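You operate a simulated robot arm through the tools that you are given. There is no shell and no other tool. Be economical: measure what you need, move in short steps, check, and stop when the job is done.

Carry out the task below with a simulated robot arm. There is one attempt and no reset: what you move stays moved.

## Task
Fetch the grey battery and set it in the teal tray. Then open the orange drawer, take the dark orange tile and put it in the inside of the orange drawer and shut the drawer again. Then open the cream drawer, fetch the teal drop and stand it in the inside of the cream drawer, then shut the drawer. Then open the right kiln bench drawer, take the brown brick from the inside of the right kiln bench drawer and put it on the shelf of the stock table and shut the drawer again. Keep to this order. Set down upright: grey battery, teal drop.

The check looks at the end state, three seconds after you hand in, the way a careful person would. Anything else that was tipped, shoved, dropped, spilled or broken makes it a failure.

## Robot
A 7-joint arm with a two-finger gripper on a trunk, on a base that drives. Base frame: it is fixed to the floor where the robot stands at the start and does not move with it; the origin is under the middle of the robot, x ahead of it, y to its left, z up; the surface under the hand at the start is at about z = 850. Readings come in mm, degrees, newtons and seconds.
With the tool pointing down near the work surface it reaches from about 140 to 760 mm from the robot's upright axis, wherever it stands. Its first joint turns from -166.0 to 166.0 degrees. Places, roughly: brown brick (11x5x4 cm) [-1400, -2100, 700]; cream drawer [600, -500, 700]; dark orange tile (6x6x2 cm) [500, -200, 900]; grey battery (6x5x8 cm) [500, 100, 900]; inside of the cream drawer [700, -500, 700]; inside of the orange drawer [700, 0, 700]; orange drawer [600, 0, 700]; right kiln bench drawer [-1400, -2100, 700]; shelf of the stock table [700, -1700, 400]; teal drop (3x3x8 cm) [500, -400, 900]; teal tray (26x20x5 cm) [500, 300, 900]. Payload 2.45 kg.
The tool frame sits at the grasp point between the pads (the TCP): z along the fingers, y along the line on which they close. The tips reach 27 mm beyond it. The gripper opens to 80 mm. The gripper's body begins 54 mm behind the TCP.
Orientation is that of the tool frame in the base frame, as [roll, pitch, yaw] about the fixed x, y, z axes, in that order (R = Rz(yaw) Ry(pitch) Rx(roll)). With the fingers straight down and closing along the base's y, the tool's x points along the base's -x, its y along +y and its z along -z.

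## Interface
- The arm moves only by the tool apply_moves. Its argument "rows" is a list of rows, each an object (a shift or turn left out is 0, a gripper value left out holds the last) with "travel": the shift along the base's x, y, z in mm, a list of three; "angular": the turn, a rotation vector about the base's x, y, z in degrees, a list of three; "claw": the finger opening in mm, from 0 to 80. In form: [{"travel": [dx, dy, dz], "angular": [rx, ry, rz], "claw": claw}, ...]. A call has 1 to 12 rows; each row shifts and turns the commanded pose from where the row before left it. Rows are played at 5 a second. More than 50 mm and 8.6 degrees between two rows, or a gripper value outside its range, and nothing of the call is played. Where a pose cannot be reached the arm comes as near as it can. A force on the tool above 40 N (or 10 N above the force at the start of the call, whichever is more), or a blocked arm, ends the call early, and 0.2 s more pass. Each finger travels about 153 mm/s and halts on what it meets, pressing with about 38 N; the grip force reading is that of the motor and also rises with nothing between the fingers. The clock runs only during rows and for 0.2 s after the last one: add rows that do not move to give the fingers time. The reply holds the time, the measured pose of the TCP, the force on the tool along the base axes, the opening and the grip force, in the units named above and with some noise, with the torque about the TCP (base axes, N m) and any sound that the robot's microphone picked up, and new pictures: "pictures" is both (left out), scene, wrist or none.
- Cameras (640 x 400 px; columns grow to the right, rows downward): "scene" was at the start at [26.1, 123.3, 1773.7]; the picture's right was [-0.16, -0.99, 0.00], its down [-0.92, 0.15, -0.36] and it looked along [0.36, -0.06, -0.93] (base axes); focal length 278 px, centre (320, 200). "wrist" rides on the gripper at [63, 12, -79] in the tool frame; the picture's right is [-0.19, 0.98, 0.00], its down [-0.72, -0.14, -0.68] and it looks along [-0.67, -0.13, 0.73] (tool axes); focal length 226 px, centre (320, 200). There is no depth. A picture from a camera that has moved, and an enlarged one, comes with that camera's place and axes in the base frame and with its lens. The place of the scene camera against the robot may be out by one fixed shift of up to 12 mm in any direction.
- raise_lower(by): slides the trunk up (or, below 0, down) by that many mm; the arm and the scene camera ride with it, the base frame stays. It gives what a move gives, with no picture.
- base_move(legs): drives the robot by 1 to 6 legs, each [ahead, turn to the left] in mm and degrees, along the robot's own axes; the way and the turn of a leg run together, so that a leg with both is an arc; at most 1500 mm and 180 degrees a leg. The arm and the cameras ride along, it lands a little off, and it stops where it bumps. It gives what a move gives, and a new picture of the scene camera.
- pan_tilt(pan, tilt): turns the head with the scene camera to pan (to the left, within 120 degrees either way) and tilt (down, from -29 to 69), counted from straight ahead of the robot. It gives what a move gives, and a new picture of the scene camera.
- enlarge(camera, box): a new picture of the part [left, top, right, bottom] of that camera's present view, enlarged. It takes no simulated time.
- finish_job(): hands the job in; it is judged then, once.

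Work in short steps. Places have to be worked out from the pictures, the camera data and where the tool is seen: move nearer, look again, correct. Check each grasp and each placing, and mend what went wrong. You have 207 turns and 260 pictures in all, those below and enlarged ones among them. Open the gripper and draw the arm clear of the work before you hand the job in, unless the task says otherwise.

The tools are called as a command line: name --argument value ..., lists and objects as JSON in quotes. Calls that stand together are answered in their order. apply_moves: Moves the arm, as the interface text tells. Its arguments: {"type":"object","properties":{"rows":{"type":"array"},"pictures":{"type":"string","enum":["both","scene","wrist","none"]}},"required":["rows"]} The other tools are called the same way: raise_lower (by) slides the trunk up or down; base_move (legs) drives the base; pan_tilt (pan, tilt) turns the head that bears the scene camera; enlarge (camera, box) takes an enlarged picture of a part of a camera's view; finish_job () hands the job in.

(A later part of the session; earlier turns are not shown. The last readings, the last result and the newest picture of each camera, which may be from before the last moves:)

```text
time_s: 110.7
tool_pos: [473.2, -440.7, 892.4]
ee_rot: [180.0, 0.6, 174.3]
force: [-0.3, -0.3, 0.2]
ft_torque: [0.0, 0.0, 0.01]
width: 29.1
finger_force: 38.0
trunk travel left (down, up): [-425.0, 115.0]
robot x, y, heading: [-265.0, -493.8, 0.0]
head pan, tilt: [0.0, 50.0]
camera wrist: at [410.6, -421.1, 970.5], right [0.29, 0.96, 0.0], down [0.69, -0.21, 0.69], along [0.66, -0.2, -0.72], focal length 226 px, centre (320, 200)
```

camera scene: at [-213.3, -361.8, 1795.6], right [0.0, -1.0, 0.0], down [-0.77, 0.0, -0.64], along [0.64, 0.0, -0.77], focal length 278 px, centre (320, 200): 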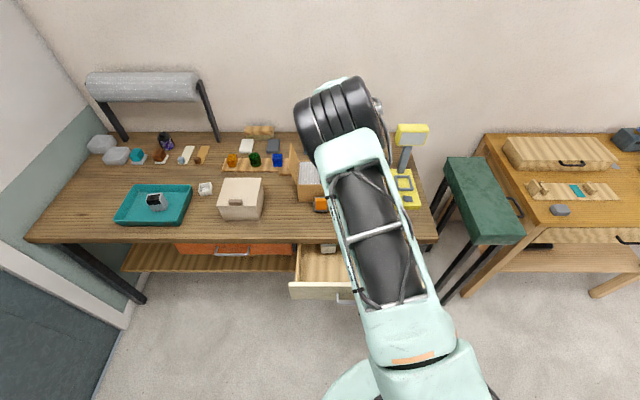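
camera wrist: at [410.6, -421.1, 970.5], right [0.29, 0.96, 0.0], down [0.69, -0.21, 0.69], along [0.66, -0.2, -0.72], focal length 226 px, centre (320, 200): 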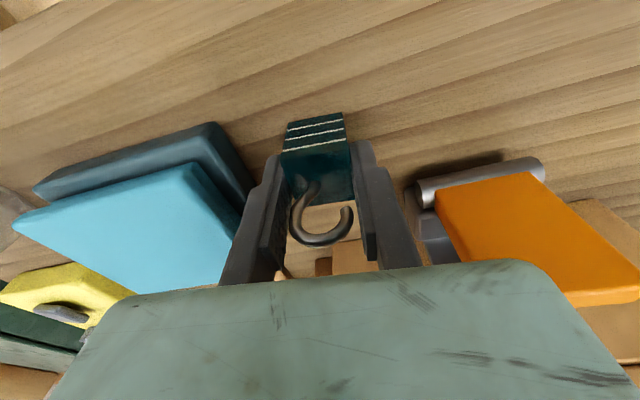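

Gripped at 29 mm. I lift straight up and carry it out over the drawer front area, turning back so closing is along x.

apply_moves --rows '[{"travel": [0, 0, 30]}, {"travel": [0, 0, 45]}, {"travel": [0, 0, 45]}, {"travel": [-40, -5, 0]}, {"travel": [-40, -10, 0]}, {"travel": [-40, -10, 0]}, {"travel": [-40, -10, 0]}, {"travel": [0, -10, 0], "angular": [0, 0, -8.4]}, {"travel": [0, -10, 0], "angular": [0, 0, -8.4]}, {"angular": [0, 0, -8.4]}, {"angular": [0, 0, -8.4]}, {"angular": [0, 0, -8.4]}]' --pictures "none"

apply_moves --rows '[{"angular": [0, 0, -8.4]}, {"angular": [0, 0, -8.4]}, {"angular": [0, 0, -8.4]}, {"angular": [0, 0, -8.4]}, {"angular": [0, 0, -8.4]}, {}]' --pictures "both"

```text
time_s: 113.3
tool_pos: [314.1, -494.7, 1012.1]
ee_rot: [180.0, 0.7, 132.2]
force: [0.7, -0.7, -1.2]
ft_torque: [-0.02, 0.0, 0.0]
width: 29.0
finger_force: 37.6
trunk travel left (down, up): [-425.0, 115.0]
robot x, y, heading: [-260.5, -490.3, 0.0]
head pan, tilt: [0.0, 50.0]
```

```text
time_s: 114.7
tool_pos: [313.0, -495.1, 1012.0]
ee_rot: [-180.0, 0.7, 90.2]
force: [0.4, 0.1, -0.9]
ft_torque: [-0.02, -0.01, 0.0]
width: 29.0
finger_force: 38.1
trunk travel left (down, up): [-425.0, 115.0]
robot x, y, heading: [-261.4, -493.7, 0.1]
head pan, tilt: [0.0, 50.0]
camera scene: at [-214.4, -361.7, 1795.7], right [0.0, -1.0, 0.0], down [-0.77, 0.0, -0.64], along [0.64, 0.0, -0.77], focal length 278 px, centre (320, 200)
camera wrist: at [326.3, -430.2, 1090.5], right [0.98, -0.19, 0.0], down [-0.14, -0.71, 0.69], along [-0.13, -0.68, -0.72], focal length 226 px, centre (320, 200)
```

scene: 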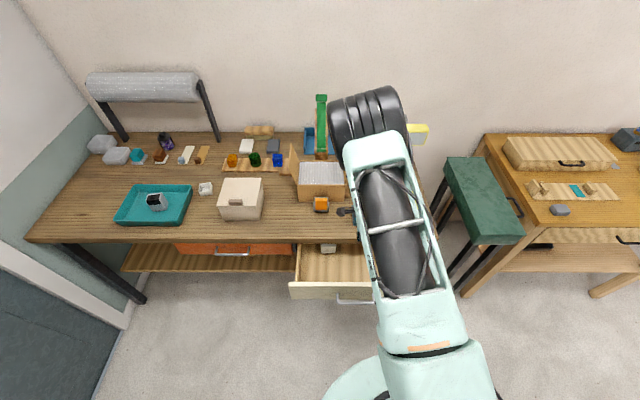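
wrist: 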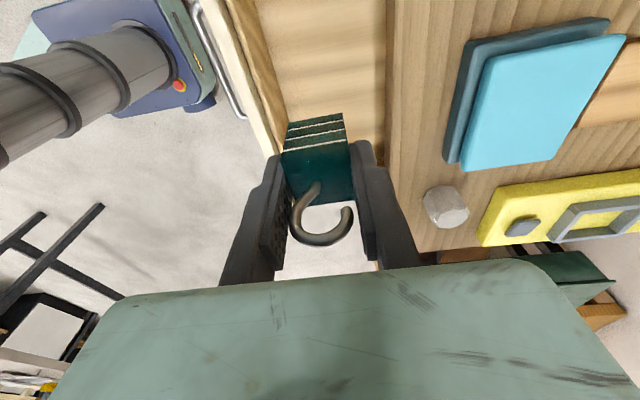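

The drop hangs level over the drawer. I lower it into the drawer's front area.

apply_moves --rows '[{"travel": [-5, 0, -45]}, {"travel": [0, 0, -45]}, {"travel": [0, 0, -45]}, {"travel": [0, 0, -45]}, {"travel": [0, 0, -45]}, {"travel": [0, 0, -45]}, {}]' --pictures "wrist"

```text
time_s: 116.3
tool_pos: [309.3, -493.8, 741.8]
ee_rot: [-180.0, 0.7, 90.4]
force: [0.6, 0.3, -0.2]
ft_torque: [0.01, 0.0, -0.05]
width: 28.9
finger_force: 38.6
trunk travel left (down, up): [-425.0, 115.0]
robot x, y, heading: [-263.0, -496.2, -0.1]
head pan, tilt: [0.0, 50.0]
camera wrist: at [321.0, -429.3, 820.1], right [0.98, -0.19, 0.0], down [-0.14, -0.71, 0.69], along [-0.13, -0.68, -0.72], focal length 226 px, centre (320, 200)
```

wrist: 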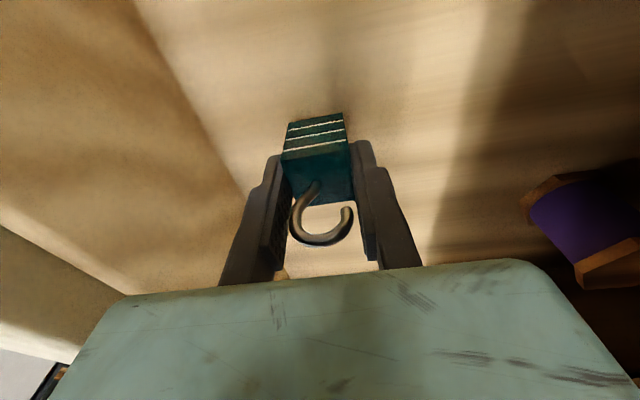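

apply_moves --rows '[{"travel": [0, 0, -10]}, {"travel": [0, 0, -4]}, {"travel": [0, 0, -2]}, {}]' --pictures "none"

```text
time_s: 117.3
tool_pos: [309.5, -494.1, 726.7]
ee_rot: [179.9, 0.7, 90.5]
force: [-0.3, -0.1, 10.3]
ft_torque: [0.02, 0.03, 0.02]
width: 29.1
finger_force: 38.3
trunk travel left (down, up): [-425.0, 115.0]
robot x, y, heading: [-263.2, -490.8, -0.2]
head pan, tilt: [0.0, 50.0]
```

Light floor contact (10 N). I open gently and rise.

apply_moves --rows '[{"claw": 40}, {"claw": 48}, {}, {"travel": [0, 0, 15]}, {"travel": [0, 0, 35]}, {"travel": [0, 0, 45]}, {"travel": [0, 0, 45]}, {"travel": [0, 0, 45]}]' --pictures "wrist"

```text
time_s: 119.1
tool_pos: [308.4, -494.7, 912.9]
ee_rot: [-179.9, 0.7, 90.5]
force: [-0.6, -0.2, 0.2]
ft_torque: [-0.01, 0.0, 0.02]
width: 47.9
finger_force: 0.0
trunk travel left (down, up): [-425.0, 115.0]
robot x, y, heading: [-260.9, -494.6, -0.1]
head pan, tilt: [0.0, 50.0]
camera wrist: at [320.2, -429.6, 990.7], right [0.98, -0.18, 0.0], down [-0.13, -0.71, 0.69], along [-0.13, -0.68, -0.72], focal length 226 px, centre (320, 200)
```

wrist: 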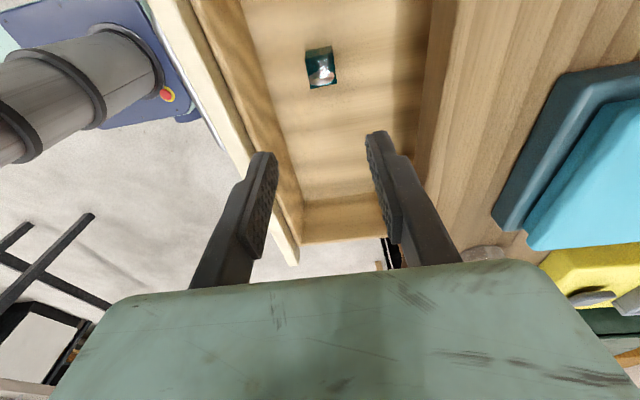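

The drop stands upright in the drawer. I repeat the closing procedure: rise, tilt, back off.

apply_moves --rows '[{"travel": [0, 0, 45]}, {"travel": [0, 0, 45]}, {"travel": [0, 0, 45]}, {"travel": [-20, 0, 20], "angular": [0, -7.5, 0], "claw": 0}, {"travel": [-20, 0, 0], "angular": [0, -7.5, 0]}, {"travel": [-20, 0, 0], "angular": [0, -7.5, 0]}, {"travel": [-20, 0, 0], "angular": [0, -7.5, 0]}]' --pictures "none"

base_move --legs '[[-190, 0]]'

raise_lower --by -285

apply_moves --rows '[{"travel": [20, 0, -20]}, {"travel": [20, 0, -20]}, {"travel": [20, 0, 0]}, {}]' --pictures "wrist"

```text
time_s: 120.7
tool_pos: [229.1, -494.9, 1068.8]
ee_rot: [150.0, 0.6, 90.1]
force: [0.0, -0.2, 0.5]
ft_torque: [0.04, -0.01, 0.02]
width: 0.1
finger_force: 30.1
trunk travel left (down, up): [-425.0, 115.0]
robot x, y, heading: [-265.9, -491.9, -0.1]
head pan, tilt: [0.0, 50.0]
```

```text
time_s: 122.3
tool_pos: [37.2, -493.7, 1068.3]
ee_rot: [149.9, 0.8, 90.1]
force: [-0.8, -0.1, 0.0]
ft_torque: [-0.01, 0.02, -0.02]
width: 0.0
finger_force: 29.9
trunk travel left (down, up): [-425.0, 115.0]
robot x, y, heading: [-456.2, -494.9, -0.1]
head pan, tilt: [0.0, 50.0]
camera scene: at [-407.0, -361.4, 1795.8], right [0.0, -1.0, 0.0], down [-0.77, 0.0, -0.64], along [0.64, 0.0, -0.77], focal length 278 px, centre (320, 200)
```

scene: 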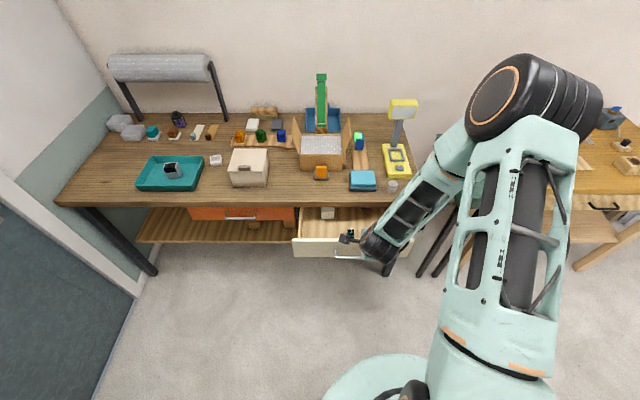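

```text
time_s: 125.2
tool_pos: [38.4, -493.9, 782.0]
ee_rot: [150.0, 0.8, 90.2]
force: [-0.1, -0.5, -0.5]
ft_torque: [-0.01, 0.0, -0.02]
width: 0.0
finger_force: 29.7
trunk travel left (down, up): [-140.0, 400.0]
robot x, y, heading: [-455.6, -494.5, -0.2]
head pan, tilt: [0.0, 50.0]
```

```text
time_s: 126.2
tool_pos: [98.8, -495.5, 742.0]
ee_rot: [150.1, 0.8, 90.1]
force: [-0.3, -0.4, 0.3]
ft_torque: [-0.01, 0.03, 0.03]
width: 0.0
finger_force: 30.0
trunk travel left (down, up): [-140.0, 400.0]
robot x, y, heading: [-454.0, -493.8, -0.1]
head pan, tilt: [0.0, 50.0]
camera wrist: at [70.3, -430.0, 815.9], right [0.85, -0.19, 0.49], down [-0.46, -0.71, 0.53], along [0.25, -0.68, -0.69], focal length 226 px, centre (320, 200)
```

wrist: 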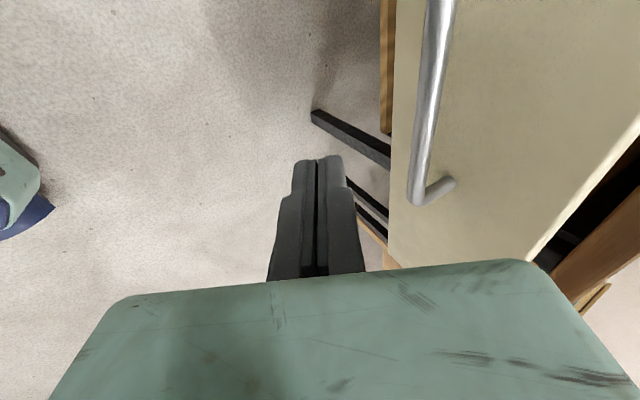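

Fingers are before the bar. I push slowly so that the drop stays standing.

apply_moves --rows '[{"travel": [20, 0, -2]}, {"travel": [15, 0, 0]}, {"travel": [5, 0, 0]}, {"travel": [5, 0, 0]}, {"travel": [6, 0, 0]}, {"travel": [8, 0, 0]}, {"travel": [10, 0, 0]}, {"travel": [10, 0, 0]}, {"travel": [10, 0, 0]}, {"travel": [10, 0, 0]}, {"travel": [10, 0, 0]}, {"travel": [10, 0, 0]}]' --pictures "none"

apply_moves --rows '[{"travel": [10, 0, 0]}, {"travel": [10, 0, 0]}, {"travel": [10, 0, 0]}, {"travel": [10, 0, 0]}, {"travel": [10, 0, 0]}, {"travel": [10, 0, 0]}, {"travel": [10, 0, 0]}, {"travel": [10, 0, 0]}, {"travel": [8, 0, 0]}, {"travel": [8, 0, 0]}, {"travel": [8, 0, 0]}, {"travel": [6, 0, 0]}]' --pictures "wrist"

```text
time_s: 128.8
tool_pos: [218.1, -494.6, 740.7]
ee_rot: [150.0, 0.7, 90.0]
force: [1.4, 0.6, -0.7]
ft_torque: [0.0, -0.02, -0.01]
width: 0.2
finger_force: 30.2
trunk travel left (down, up): [-140.0, 400.0]
robot x, y, heading: [-452.5, -490.7, -0.3]
head pan, tilt: [0.0, 50.0]
```

```text
time_s: 131.4
tool_pos: [328.5, -494.0, 741.1]
ee_rot: [149.9, 0.8, 90.1]
force: [0.5, 0.0, -0.2]
ft_torque: [-0.02, 0.0, -0.01]
width: 0.0
finger_force: 30.0
trunk travel left (down, up): [-140.0, 400.0]
robot x, y, heading: [-454.5, -489.9, -0.2]
head pan, tilt: [0.0, 50.0]
camera wrist: at [299.2, -429.1, 814.0], right [0.85, -0.18, 0.49], down [-0.46, -0.71, 0.53], along [0.25, -0.68, -0.69], focal length 226 px, centre (320, 200)
```

wrist: 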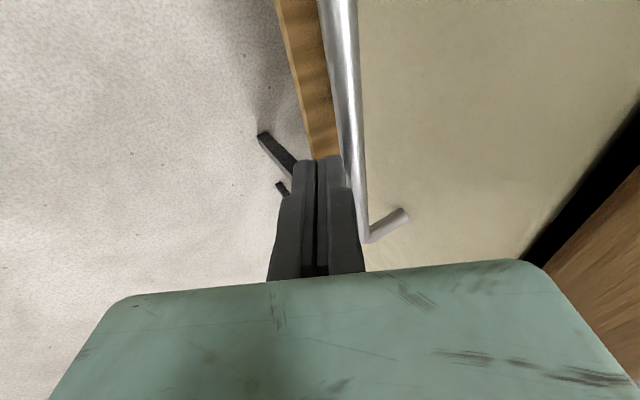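

apply_moves --rows '[{"travel": [6, 0, 0]}, {"travel": [5, 0, 0]}, {"travel": [5, 0, 0]}, {"travel": [4, 0, 0]}, {"travel": [4, 0, 0]}, {"travel": [3, 0, 0]}, {"travel": [3, 0, 0]}, {"travel": [2, 0, 0]}, {"travel": [2, 0, 0]}, {"travel": [2, 0, 0]}]' --pictures "both"

```text
time_s: 133.4
tool_pos: [357.0, -494.6, 734.3]
ee_rot: [150.8, 0.8, 90.2]
force: [-1.7, -0.7, -2.3]
ft_torque: [-0.02, 0.09, -0.02]
width: 0.3
finger_force: 29.9
trunk travel left (down, up): [-140.0, 400.0]
robot x, y, heading: [-453.3, -493.0, -0.1]
head pan, tilt: [0.0, 50.0]
stopped in row 10: the force on the tool passed its limit at 44 N (the readings are from after the stop); the commanded pose is now the measured one
camera scene: at [-404.8, -361.4, 1510.5], right [0.0, -1.0, 0.0], down [-0.77, 0.0, -0.64], along [0.64, 0.0, -0.77], focal length 278 px, centre (320, 200)
camera wrist: at [329.6, -429.5, 808.1], right [0.86, -0.18, 0.48], down [-0.45, -0.71, 0.53], along [0.25, -0.68, -0.69], focal length 226 px, centre (320, 200)
```

scene: 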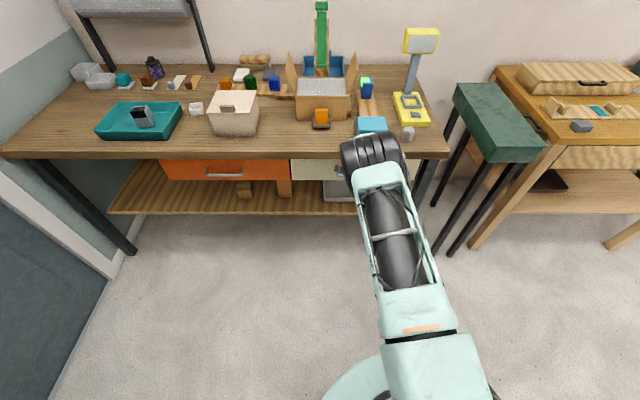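
wrist: 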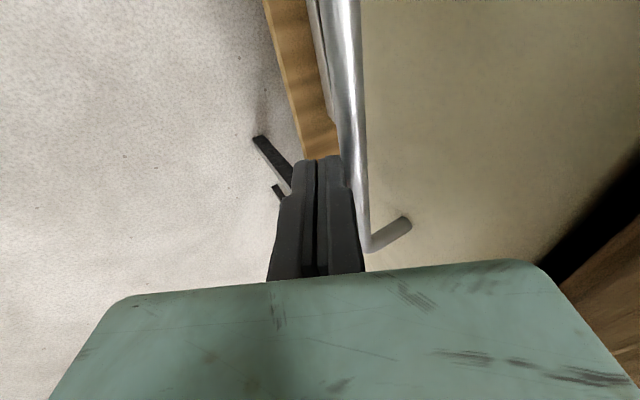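

Cream drawer is shut (same end position). I retract the arm and look toward the kiln bench at about (-1400, -2100).

apply_moves --rows '[{"travel": [-40, 0, 0]}, {"travel": [-45, 0, 0]}, {"travel": [-45, 0, 0]}, {"travel": [-45, 0, 10]}, {"travel": [-45, 0, 10]}, {"travel": [-40, 0, 20]}]' --pictures "none"

pan_tilt --pan -115 --tilt 25

pan_tilt --pan -60 --tilt 25

```text
time_s: 134.8
tool_pos: [97.3, -493.5, 776.1]
ee_rot: [150.7, 0.7, 90.1]
force: [0.0, 0.7, -0.5]
ft_torque: [-0.02, 0.02, -0.04]
width: 0.0
finger_force: 29.7
trunk travel left (down, up): [-140.0, 400.0]
robot x, y, heading: [-455.1, -492.8, 0.2]
head pan, tilt: [0.0, 50.0]
```

```text
time_s: 136.8
tool_pos: [96.7, -494.5, 774.8]
ee_rot: [150.7, 0.8, 90.2]
force: [1.3, -0.1, 0.5]
ft_torque: [0.01, 0.02, -0.01]
width: 0.0
finger_force: 29.3
trunk travel left (down, up): [-140.0, 400.0]
robot x, y, heading: [-450.3, -493.5, -0.1]
head pan, tilt: [-115.0, 25.0]
camera scene: at [-521.8, -444.8, 1548.2], right [-0.91, 0.42, 0.0], down [0.18, 0.38, -0.91], along [-0.38, -0.82, -0.42], focal length 278 px, centre (320, 200)
```

scene: 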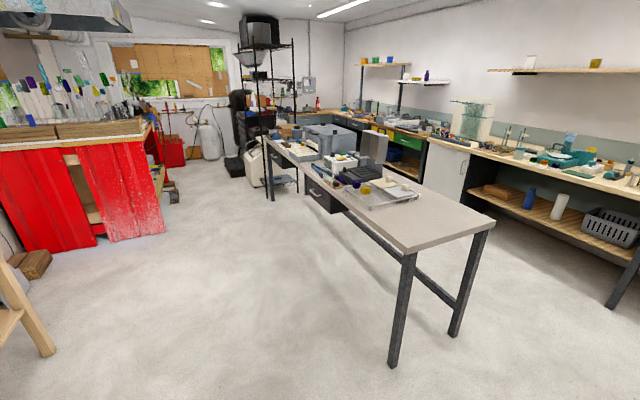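

```text
time_s: 138.0
tool_pos: [97.8, -494.3, 775.6]
ee_rot: [150.5, 0.7, 90.2]
force: [0.3, -0.1, 0.9]
ft_torque: [-0.02, -0.02, 0.02]
width: 0.3
finger_force: 30.0
trunk travel left (down, up): [-140.0, 400.0]
robot x, y, heading: [-454.1, -493.7, -0.3]
head pan, tilt: [-60.0, 25.0]
camera scene: at [-436.9, -441.2, 1548.2], right [-0.87, -0.5, 0.0], down [-0.21, 0.37, -0.91], along [0.45, -0.79, -0.42], focal length 278 px, centre (320, 200)
```

scene: 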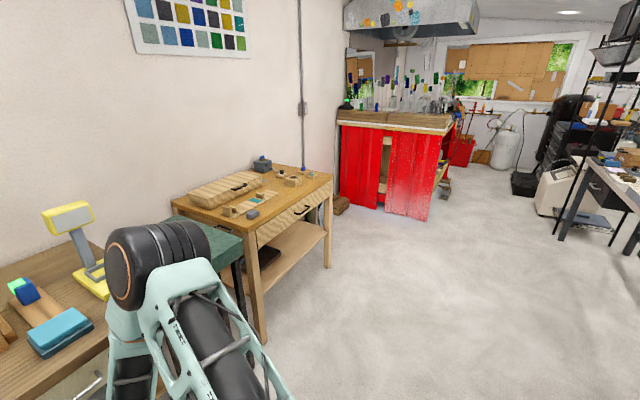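

The kiln bench is the grey island with black drawers facing +x; the nearer (right) one has its handle near (-1300, -2190). I drive so as to face it from +x, keeping about 820 mm to the handle.

base_move --legs '[[0, -90], [1500, 0], [120, 0], [0, -90]]'

pan_tilt --pan 0 --tilt 40

```text
time_s: 154.1
tool_pos: [-1017.9, -2084.5, 774.4]
ee_rot: [150.5, 0.7, -91.2]
force: [-0.1, 0.8, -0.5]
ft_torque: [0.0, 0.04, 0.02]
width: 0.0
finger_force: 29.9
trunk travel left (down, up): [-140.0, 400.0]
robot x, y, heading: [-468.9, -2096.5, 178.4]
head pan, tilt: [-60.0, 25.0]
camera scene: at [-503.9, -2166.0, 1548.2], right [0.88, 0.48, 0.0], down [0.2, -0.37, -0.91], along [-0.43, 0.8, -0.42], focal length 278 px, centre (320, 200)
```

scene: 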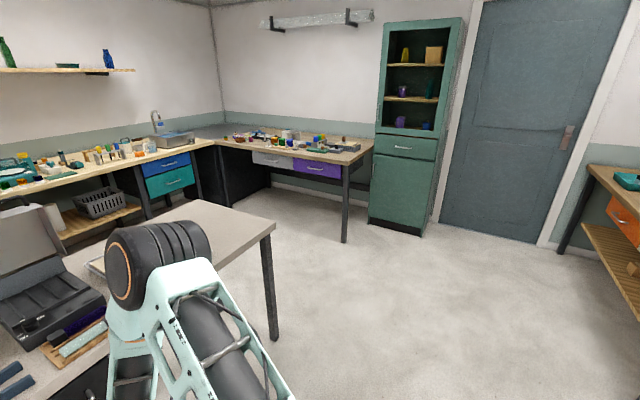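

```text
time_s: 155.4
tool_pos: [-1016.9, -2084.3, 774.5]
ee_rot: [150.6, 0.8, -91.2]
force: [-0.2, 0.2, -1.2]
ft_torque: [-0.02, -0.05, 0.02]
width: 0.0
finger_force: 29.9
trunk travel left (down, up): [-140.0, 400.0]
robot x, y, heading: [-469.3, -2097.0, 178.6]
head pan, tilt: [0.0, 40.0]
camera scene: at [-544.8, -2244.7, 1524.9], right [0.03, 1.0, 0.0], down [0.64, -0.02, -0.77], along [-0.77, 0.02, -0.64], focal length 278 px, centre (320, 200)
```

scene: 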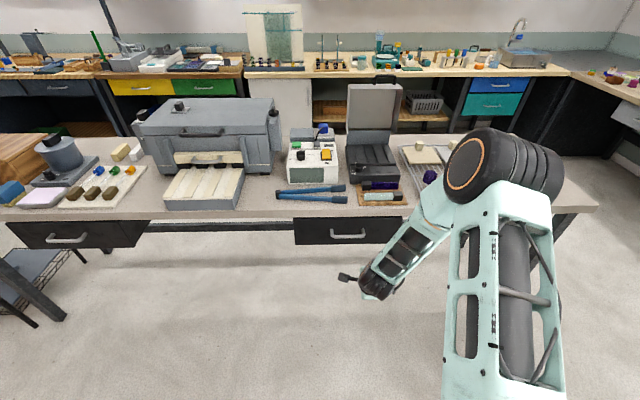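

Drawer handle judged near (-1275, -2119, 740). I bring the tilted hand in front of it with open fingers and look.

apply_moves --rows '[{"travel": [-30, -10, 6], "angular": [0, 0, 1.2], "claw": 34}, {"travel": [-40, -10, 6]}, {"travel": [-40, -10, 6]}, {"travel": [-40, -5, 0]}, {"travel": [-20, 0, 0]}, {}]' --pictures "both"

```text
time_s: 156.8
tool_pos: [-1187.4, -2120.1, 793.8]
ee_rot: [150.6, 0.6, -89.9]
force: [-0.9, 0.4, -0.5]
ft_torque: [-0.01, 0.02, -0.01]
width: 34.0
finger_force: 0.0
trunk travel left (down, up): [-140.0, 400.0]
robot x, y, heading: [-468.1, -2102.9, 179.1]
head pan, tilt: [0.0, 40.0]
camera scene: at [-544.9, -2244.9, 1524.8], right [0.02, 1.0, 0.0], down [0.64, -0.02, -0.77], along [-0.77, 0.02, -0.64], focal length 278 px, centre (320, 200)
camera wrist: at [-1158.7, -2183.2, 868.3], right [-0.85, 0.19, 0.48], down [0.46, 0.71, 0.53], along [-0.24, 0.68, -0.69], focal length 226 px, centre (320, 200)
```

scene: 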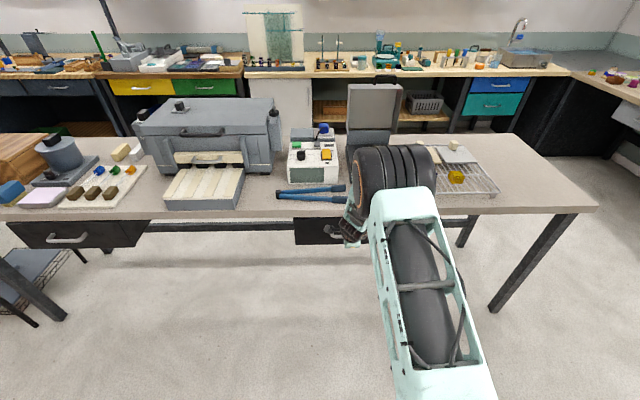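
wrist: 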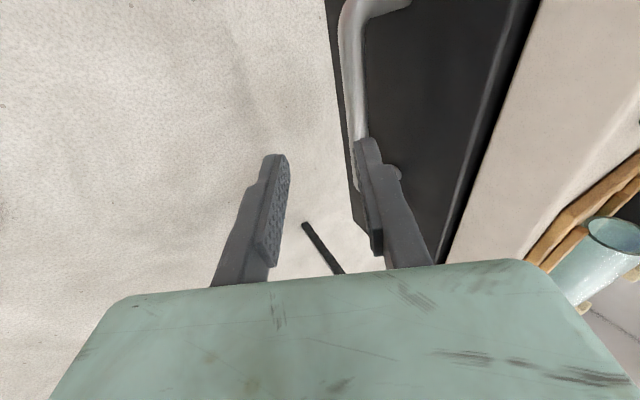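

I take a second wrist view 25 mm lower to fix the bar's height.

apply_moves --rows '[{"travel": [0, 8, -30]}, {}]' --pictures "wrist"

```text
time_s: 157.4
tool_pos: [-1187.1, -2110.4, 763.6]
ee_rot: [150.6, 0.7, -90.0]
force: [0.2, 0.7, 0.0]
ft_torque: [0.0, -0.01, -0.01]
width: 34.0
finger_force: 0.0
trunk travel left (down, up): [-140.0, 400.0]
robot x, y, heading: [-468.3, -2101.2, 178.6]
head pan, tilt: [0.0, 40.0]
camera wrist: at [-1159.3, -2175.2, 838.1], right [-0.85, 0.19, 0.48], down [0.46, 0.71, 0.53], along [-0.24, 0.68, -0.69], focal length 226 px, centre (320, 200)
```

wrist: 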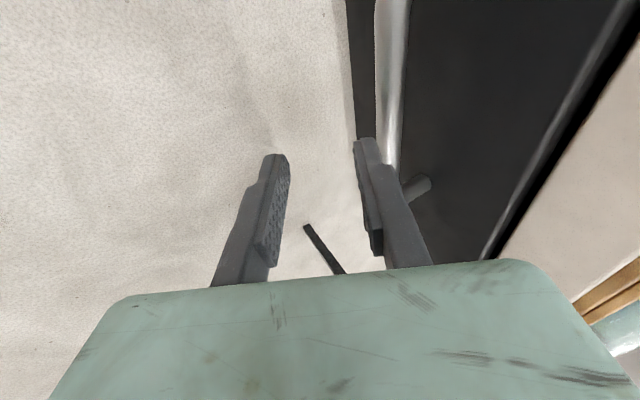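

Bar now fixed at about (-1236, y -2060…-2170, z 756). I go to the pre-hook point and slide in along the finger axis.

apply_moves --rows '[{"travel": [0, -5, 41]}, {"travel": [-21, 0, 0], "claw": 28}, {"travel": [-9, 0, -16]}, {"travel": [-9, 0, -16]}, {"travel": [-4, 0, -7]}, {}]' --pictures "wrist"

```text
time_s: 158.8
tool_pos: [-1230.8, -2115.7, 765.2]
ee_rot: [150.6, 0.7, -89.9]
force: [-0.5, -0.7, -0.3]
ft_torque: [-0.01, 0.0, -0.04]
width: 28.2
finger_force: 0.0
trunk travel left (down, up): [-140.0, 400.0]
robot x, y, heading: [-470.1, -2099.3, 178.6]
head pan, tilt: [0.0, 40.0]
camera wrist: at [-1202.0, -2180.0, 838.8], right [-0.85, 0.19, 0.48], down [0.46, 0.71, 0.53], along [-0.24, 0.68, -0.69], focal length 226 px, centre (320, 200)
```

wrist: 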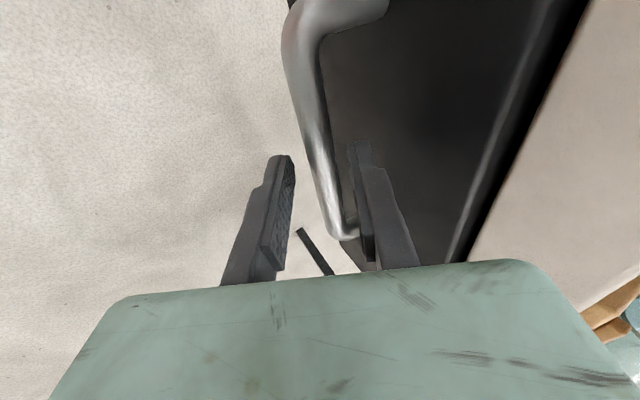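

Same picture as before; bar is between the fingers. Deeper, close, pull towards +x.

apply_moves --rows '[{"travel": [-4, 0, -8]}, {"claw": 0}, {"claw": 0}, {}]' --pictures "none"

apply_moves --rows '[{"travel": [5, 0, 0]}, {"travel": [8, 0, 0]}, {"travel": [10, 0, 0]}, {"travel": [10, 0, 0]}, {"travel": [10, 0, 0]}, {"travel": [12, 0, 0]}, {"travel": [12, 0, 0]}, {"travel": [12, 0, 0]}, {"travel": [12, 0, 0]}, {"travel": [12, 0, 0]}, {"travel": [12, 0, 0]}, {"travel": [12, 0, 0]}]' --pictures "scene"

```text
time_s: 159.8
tool_pos: [-1234.0, -2115.7, 758.1]
ee_rot: [150.7, 0.6, -90.0]
force: [-4.5, -0.2, 1.3]
ft_torque: [0.04, 0.09, -0.01]
width: 13.6
finger_force: 40.6
trunk travel left (down, up): [-140.0, 400.0]
robot x, y, heading: [-468.8, -2099.9, 178.9]
head pan, tilt: [0.0, 40.0]
```

```text
time_s: 162.4
tool_pos: [-1105.9, -2117.0, 757.0]
ee_rot: [150.6, 0.6, -90.2]
force: [1.5, -3.1, 7.2]
ft_torque: [0.39, 0.02, -0.23]
width: 13.4
finger_force: 40.1
trunk travel left (down, up): [-140.0, 400.0]
robot x, y, heading: [-466.6, -2098.7, 178.6]
head pan, tilt: [0.0, 40.0]
camera scene: at [-544.3, -2245.1, 1524.9], right [0.02, 1.0, 0.0], down [0.64, -0.02, -0.77], along [-0.77, 0.02, -0.64], focal length 278 px, centre (320, 200)
```

scene: 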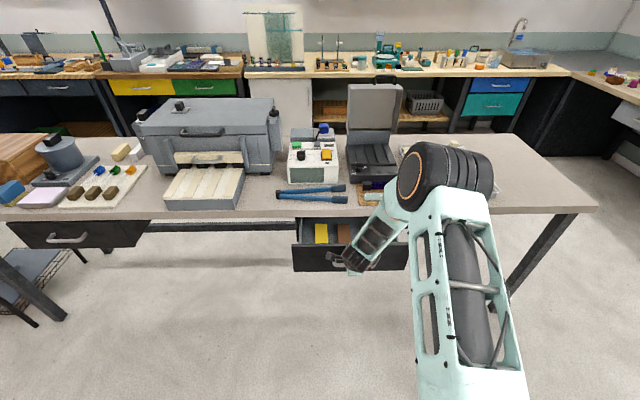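

It opens; a yellow item and the brown brick are seen inside. I pull another 90 mm.

apply_moves --rows '[{"travel": [12, 0, 0]}, {"travel": [12, 0, 0]}, {"travel": [12, 0, 0]}, {"travel": [12, 0, 0]}, {"travel": [12, 0, 0]}, {"travel": [12, 0, 0]}, {"travel": [12, 0, 0]}, {}]' --pictures "scene"

enlarge --camera "scene" --box '[270, 190, 430, 290]'

```text
time_s: 164.2
tool_pos: [-1022.4, -2118.0, 758.0]
ee_rot: [150.6, 0.7, -90.0]
force: [1.3, -6.0, 7.5]
ft_torque: [0.07, 0.03, -0.01]
width: 13.5
finger_force: 40.6
trunk travel left (down, up): [-140.0, 400.0]
robot x, y, heading: [-463.9, -2097.0, 178.5]
head pan, tilt: [0.0, 40.0]
camera scene: at [-544.1, -2245.3, 1524.9], right [0.02, 1.0, 0.0], down [0.64, -0.02, -0.77], along [-0.77, 0.02, -0.64], focal length 278 px, centre (320, 200)
```

scene: 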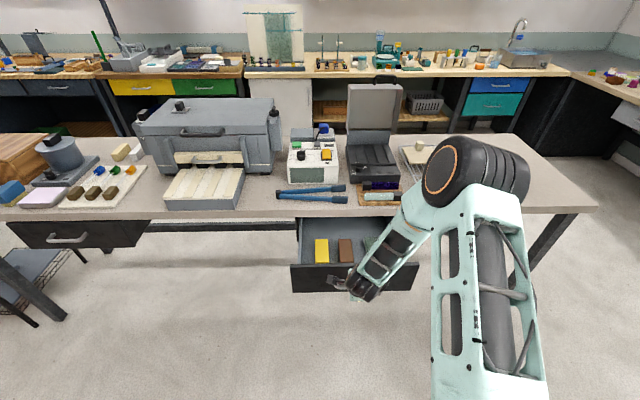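

```text
4.00 times, centred on (350, 240) of scene
camera zoom: at [-544.1, -2245.3, 1524.9], right [0.02, 1.0, 0.0], down [0.64, -0.02, -0.77], along [-0.77, 0.02, -0.64], focal length 1111 px, centre (200, 40)
```

zoom: 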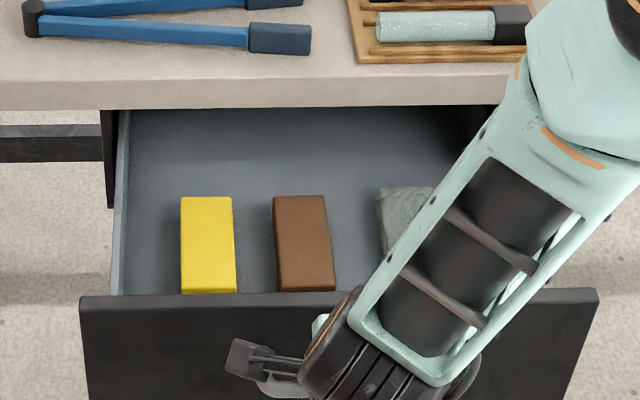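

The brick lies lengthwise along x near (-1215, -2130). I release, back out, raise, point the hand down and turn it so the fingers close along y.

apply_moves --rows '[{"claw": 32}, {"claw": 32}, {"travel": [10, 0, 17]}, {"travel": [15, 0, 26]}, {"travel": [15, 0, 26]}, {"travel": [10, 0, 40]}, {"travel": [10, 0, 45]}]' --pictures "none"

raise_lower --by 285

apply_moves --rows '[{"travel": [-20, 0, 0], "angular": [0, -7.3, 0], "claw": 80}, {"travel": [-20, 0, 0], "angular": [0, -7.3, 0]}, {"travel": [-20, 0, 0], "angular": [0, -7.3, 0]}, {"travel": [-20, 0, 0], "angular": [0, -7.3, 0]}, {"travel": [-20, 0, 0], "angular": [0, 0, 8.5]}, {"travel": [-20, 0, 0], "angular": [0, 0, 8.5]}, {"angular": [0, 0, 8.5]}, {"angular": [0, 0, 8.5]}, {"angular": [0, 0, 8.5]}, {"angular": [0, 0, 8.5]}, {"angular": [0, 0, 8.5]}, {"angular": [0, 0, 8.5]}]' --pictures "none"

apply_moves --rows '[{"angular": [0, 0, 8.5]}, {"angular": [0, 0, 8.5]}, {"angular": [0, 0, 5]}, {}]' --pictures "none"

base_move --legs '[[130, 0]]'

```text
time_s: 165.8
tool_pos: [-962.2, -2118.2, 911.7]
ee_rot: [150.6, 0.7, -89.9]
force: [-0.7, 0.9, -0.1]
ft_torque: [0.01, -0.01, 0.03]
width: 31.9
finger_force: 0.1
trunk travel left (down, up): [-140.0, 400.0]
robot x, y, heading: [-467.4, -2098.0, 178.5]
head pan, tilt: [0.0, 40.0]
```

```text
time_s: 168.7
tool_pos: [-963.1, -2116.8, 1197.4]
ee_rot: [150.6, 0.7, -90.0]
force: [0.2, 0.1, -0.2]
ft_torque: [0.02, -0.01, 0.01]
width: 32.1
finger_force: 0.0
trunk travel left (down, up): [-425.0, 115.0]
robot x, y, heading: [-467.4, -2099.1, 178.4]
head pan, tilt: [0.0, 40.0]
```

```text
time_s: 171.3
tool_pos: [-1082.6, -2115.7, 1196.3]
ee_rot: [179.8, 0.7, -21.6]
force: [-1.1, -0.4, 0.6]
ft_torque: [0.01, 0.0, -0.03]
width: 80.4
finger_force: 0.1
trunk travel left (down, up): [-425.0, 115.0]
robot x, y, heading: [-465.7, -2099.3, 178.7]
head pan, tilt: [0.0, 40.0]
```

```text
time_s: 172.3
tool_pos: [-1082.8, -2116.6, 1196.9]
ee_rot: [179.8, 0.6, 0.5]
force: [-0.4, -0.3, -0.2]
ft_torque: [0.04, 0.05, 0.01]
width: 79.9
finger_force: 0.0
trunk travel left (down, up): [-425.0, 115.0]
robot x, y, heading: [-467.6, -2095.5, 178.8]
head pan, tilt: [0.0, 40.0]
```

```text
time_s: 173.6
tool_pos: [-1214.0, -2115.2, 1196.0]
ee_rot: [179.8, 0.5, 0.4]
force: [0.1, 0.6, -0.5]
ft_torque: [0.0, -0.03, 0.01]
width: 80.3
finger_force: 0.2
trunk travel left (down, up): [-425.0, 115.0]
robot x, y, heading: [-596.8, -2097.1, 178.5]
head pan, tilt: [0.0, 40.0]
camera scene: at [-676.0, -2241.3, 1809.8], right [0.02, 1.0, 0.0], down [0.64, -0.02, -0.77], along [-0.77, 0.02, -0.64], focal length 278 px, centre (320, 200)
```

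scene: 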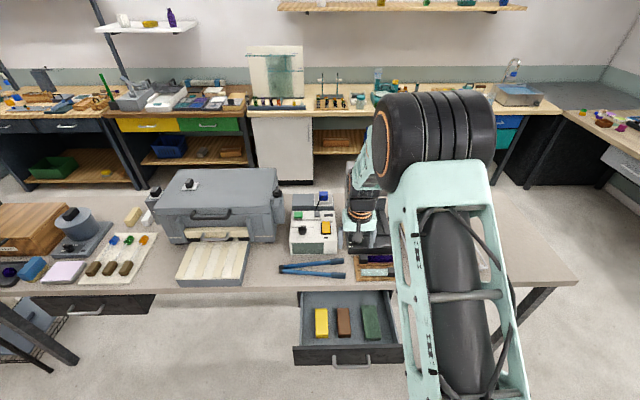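

Drawer with three bricks (yellow, brown, green) open. I come down some and take a wrist view.

apply_moves --rows '[{"travel": [4, 0, -45]}, {"travel": [4, 0, -45]}, {"travel": [4, 0, -45]}, {}]' --pictures "wrist"

```text
time_s: 174.6
tool_pos: [-1199.2, -2113.8, 1062.7]
ee_rot: [179.8, 0.7, 0.4]
force: [0.4, -0.8, 0.1]
ft_torque: [0.0, 0.0, 0.04]
width: 79.9
finger_force: 0.0
trunk travel left (down, up): [-425.0, 115.0]
robot x, y, heading: [-595.2, -2096.9, 178.8]
head pan, tilt: [0.0, 40.0]
camera wrist: at [-1135.4, -2125.6, 1140.8], right [-0.19, -0.98, 0.01], down [-0.71, 0.14, 0.69], along [-0.68, 0.12, -0.72], focal length 226 px, centre (320, 200)
```

wrist: 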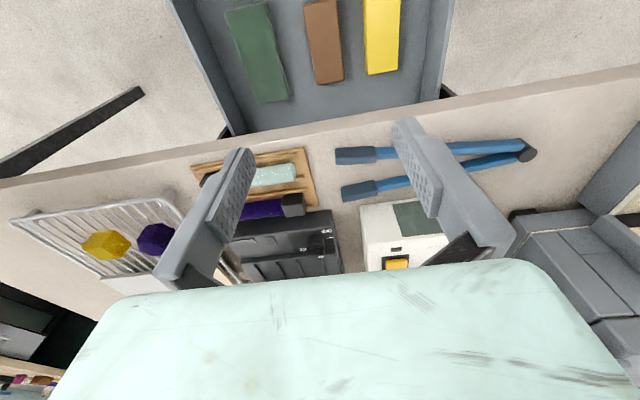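

Brick spans about x -1251…-1153, centred near (-1202, -2125), with neighbours ~35 mm either side. I align, lower, and look again.

apply_moves --rows '[{"travel": [-2, -10, -45], "claw": 68}, {"travel": [0, 0, -45]}, {"travel": [0, 0, -45]}, {"travel": [0, 0, -45]}, {}]' --pictures "wrist"

```text
time_s: 175.8
tool_pos: [-1203.1, -2124.6, 880.4]
ee_rot: [179.8, 0.6, 0.5]
force: [-0.2, -0.3, 0.7]
ft_torque: [0.02, -0.02, -0.02]
width: 68.1
finger_force: 0.1
trunk travel left (down, up): [-425.0, 115.0]
robot x, y, heading: [-592.1, -2095.9, 178.6]
head pan, tilt: [0.0, 40.0]
camera wrist: at [-1137.6, -2135.8, 959.4], right [-0.19, -0.98, 0.01], down [-0.71, 0.14, 0.69], along [-0.68, 0.12, -0.73], focal length 226 px, centre (320, 200)
```

wrist: 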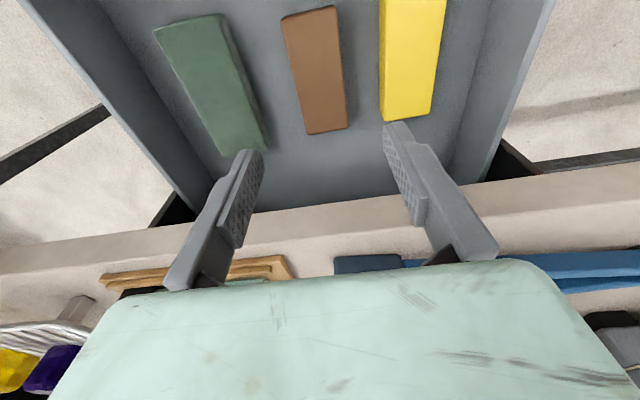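

Size of the brick implies its top is at z≈706; centre (-1208, -2124). I lower to 760 and check.

apply_moves --rows '[{"travel": [-4, 0, -40]}, {"travel": [0, 0, -40]}, {"travel": [0, 0, -40]}, {}]' --pictures "wrist"

```text
time_s: 176.8
tool_pos: [-1205.9, -2122.1, 759.7]
ee_rot: [179.8, 0.7, 0.3]
force: [0.5, 0.4, 0.0]
ft_torque: [0.01, 0.02, 0.0]
width: 68.2
finger_force: 0.1
trunk travel left (down, up): [-425.0, 115.0]
robot x, y, heading: [-593.8, -2095.9, 178.7]
head pan, tilt: [0.0, 40.0]
camera wrist: at [-1141.3, -2134.2, 839.0], right [-0.19, -0.98, 0.01], down [-0.71, 0.14, 0.69], along [-0.68, 0.12, -0.73], focal length 226 px, centre (320, 200)
```

wrist: 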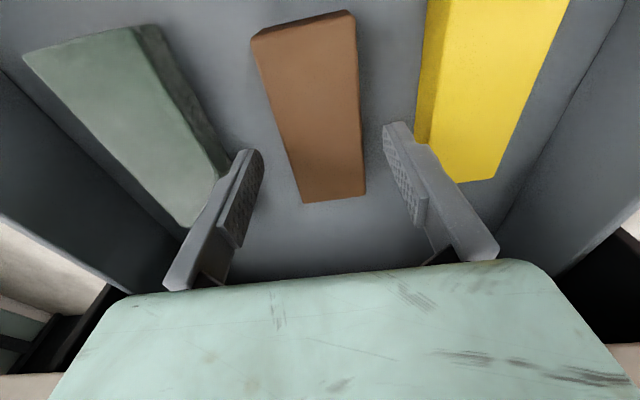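

Confirmed: top z≈709, centre (-1208, -2124). I descend to 701 and grip.

apply_moves --rows '[{"travel": [-2, -2, -30]}, {"travel": [0, 0, -24]}, {"travel": [0, 0, -4]}, {}, {"claw": 30}, {"claw": 30}, {"claw": 30}]' --pictures "wrist"

```text
time_s: 177.5
tool_pos: [-1222.7, -2122.8, 715.4]
ee_rot: [-180.0, 1.9, 0.4]
force: [-0.6, 5.0, 25.2]
ft_torque: [0.42, -0.21, -0.04]
width: 62.9
finger_force: 0.0
trunk travel left (down, up): [-425.0, 115.0]
robot x, y, heading: [-596.6, -2096.4, 178.5]
head pan, tilt: [0.0, 40.0]
stopped in row 3: the force on the tool passed its limit at 59 N (the readings are from after the stop); the commanded pose is now the measured one
camera wrist: at [-1155.3, -2134.5, 792.6], right [-0.19, -0.98, 0.01], down [-0.7, 0.14, 0.7], along [-0.69, 0.13, -0.71], focal length 226 px, centre (320, 200)
```

wrist: 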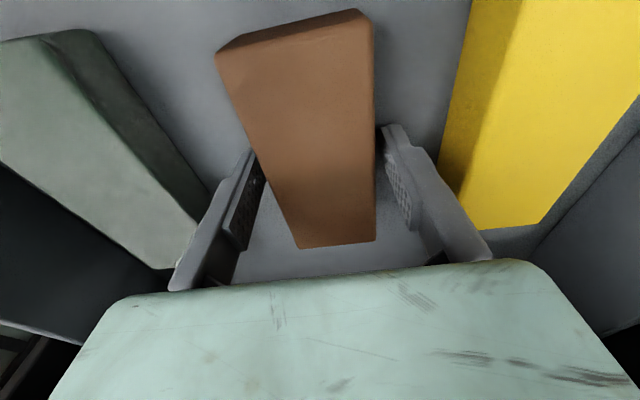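

The tips met the drawer floor (z≈688), nudging the hand forward. I rise 6 mm, restore the opening and look.

apply_moves --rows '[{"travel": [0, 0, 5], "claw": 68}, {"angular": [0, -1.2, 0]}, {}]' --pictures "both"

```text
time_s: 178.3
tool_pos: [-1218.1, -2122.4, 717.8]
ee_rot: [179.9, 0.2, 0.4]
force: [0.3, -0.6, 1.4]
ft_torque: [0.02, 0.03, -0.02]
width: 67.3
finger_force: 0.1
trunk travel left (down, up): [-425.0, 115.0]
robot x, y, heading: [-595.0, -2094.6, 178.7]
head pan, tilt: [0.0, 40.0]
camera scene: at [-674.3, -2241.5, 1809.8], right [0.02, 1.0, 0.0], down [0.64, -0.02, -0.77], along [-0.77, 0.02, -0.64], focal length 278 px, centre (320, 200)
camera wrist: at [-1152.9, -2134.8, 795.7], right [-0.19, -0.98, 0.0], down [-0.72, 0.14, 0.68], along [-0.67, 0.13, -0.73], focal length 226 px, centre (320, 200)
```

scene: 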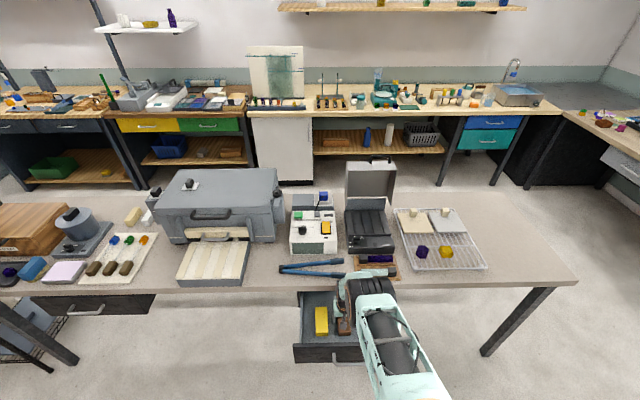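
wrist: 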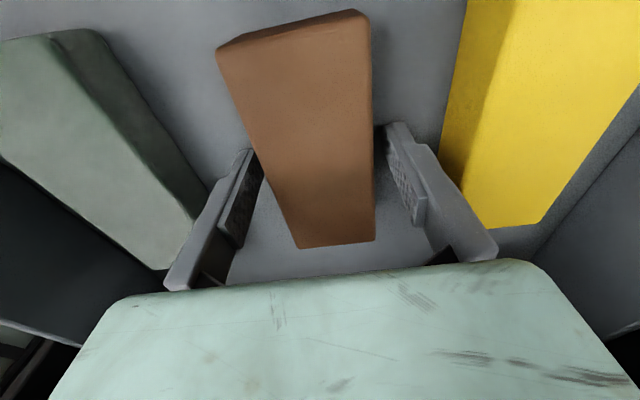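

The brick is centred between the fingers (top ≈710, tips ≈691). I close here.

apply_moves --rows '[{"travel": [2, -1, 0], "claw": 30}, {"claw": 30}, {"claw": 30}, {}]' --pictures "wrist"

```text
time_s: 179.3
tool_pos: [-1216.0, -2124.5, 717.3]
ee_rot: [179.9, 0.2, 0.5]
force: [-0.3, -0.4, 0.0]
ft_torque: [0.04, 0.02, 0.0]
width: 49.6
finger_force: 38.2
trunk travel left (down, up): [-425.0, 115.0]
robot x, y, heading: [-595.6, -2094.8, 178.6]
head pan, tilt: [0.0, 40.0]
camera wrist: at [-1151.7, -2135.9, 795.9], right [-0.19, -0.98, 0.0], down [-0.72, 0.14, 0.68], along [-0.67, 0.13, -0.73], focal length 226 px, centre (320, 200)
```

wrist: 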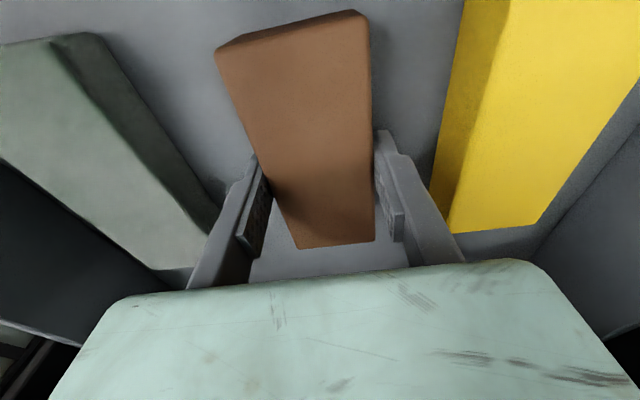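

Gripped at 49.6 mm. I lift, easing +x away from the table edge.

apply_moves --rows '[{"travel": [0, 0, 10]}, {"travel": [5, 0, 20]}, {"travel": [10, 0, 30]}, {"travel": [10, 0, 40]}, {"travel": [10, 0, 40]}, {"travel": [10, 0, 40]}, {"travel": [0, 0, 45]}, {}]' --pictures "both"

```text
time_s: 181.1
tool_pos: [-1171.9, -2125.0, 942.5]
ee_rot: [-180.0, 0.2, 0.5]
force: [-0.1, -1.2, -2.7]
ft_torque: [0.02, -0.01, 0.02]
width: 49.5
finger_force: 37.8
trunk travel left (down, up): [-425.0, 115.0]
robot x, y, heading: [-598.3, -2096.4, 178.4]
head pan, tilt: [0.0, 40.0]
camera scene: at [-675.1, -2241.5, 1809.7], right [0.02, 1.0, 0.0], down [0.64, -0.02, -0.77], along [-0.77, 0.02, -0.64], focal length 278 px, centre (320, 200)
camera wrist: at [-1106.7, -2136.3, 1020.8], right [-0.19, -0.98, 0.0], down [-0.72, 0.14, 0.68], along [-0.67, 0.13, -0.73], focal length 226 px, centre (320, 200)
```

scene: 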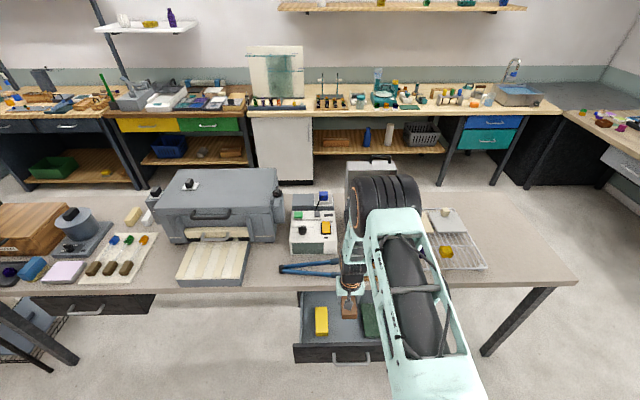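
wrist: 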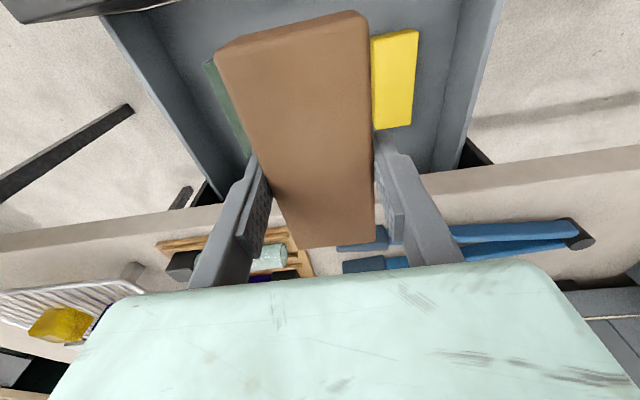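

Brick held. I drive over to the stock table: back off, turn, travel and face +x, then look at the shelf.

base_move --legs '[[-300, 0], [0, -88], [430, 0], [0, -90]]'

pan_tilt --pan 15 --tilt 45

```text
time_s: 193.0
tool_pos: [272.0, -1616.4, 942.3]
ee_rot: [179.8, 0.1, -176.7]
force: [-0.8, -0.3, -2.2]
ft_torque: [0.0, 0.0, 0.01]
width: 49.3
finger_force: 38.1
trunk travel left (down, up): [-425.0, 115.0]
robot x, y, heading: [-300.8, -1676.1, 1.4]
head pan, tilt: [0.0, 40.0]
camera scene: at [-248.2, -1540.1, 1809.8], right [0.02, -1.0, 0.0], down [-0.64, -0.02, -0.77], along [0.77, 0.02, -0.64], focal length 278 px, centre (320, 200)
```

scene: 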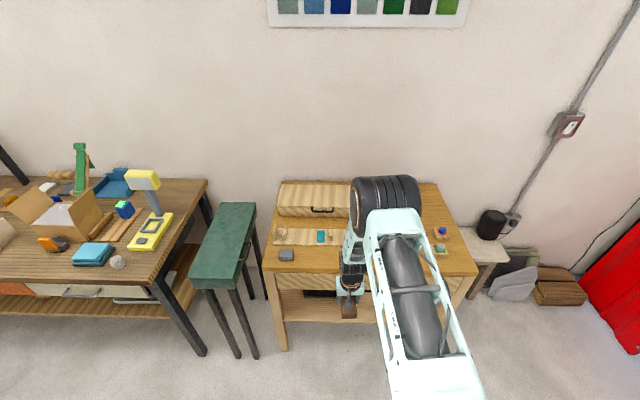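

```text
time_s: 193.8
tool_pos: [271.3, -1617.3, 942.7]
ee_rot: [179.8, 0.2, -176.8]
force: [0.3, -0.1, -2.8]
ft_torque: [0.02, 0.0, 0.0]
width: 49.4
finger_force: 37.9
trunk travel left (down, up): [-425.0, 115.0]
robot x, y, heading: [-301.3, -1673.8, 1.3]
head pan, tilt: [15.0, 45.0]
camera scene: at [-255.1, -1519.2, 1802.6], right [0.28, -0.96, 0.0], down [-0.68, -0.2, -0.71], along [0.68, 0.2, -0.71], focal length 278 px, centre (320, 200)
```

scene: 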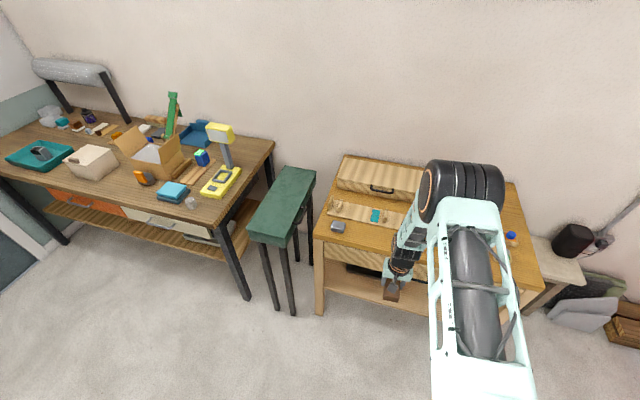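

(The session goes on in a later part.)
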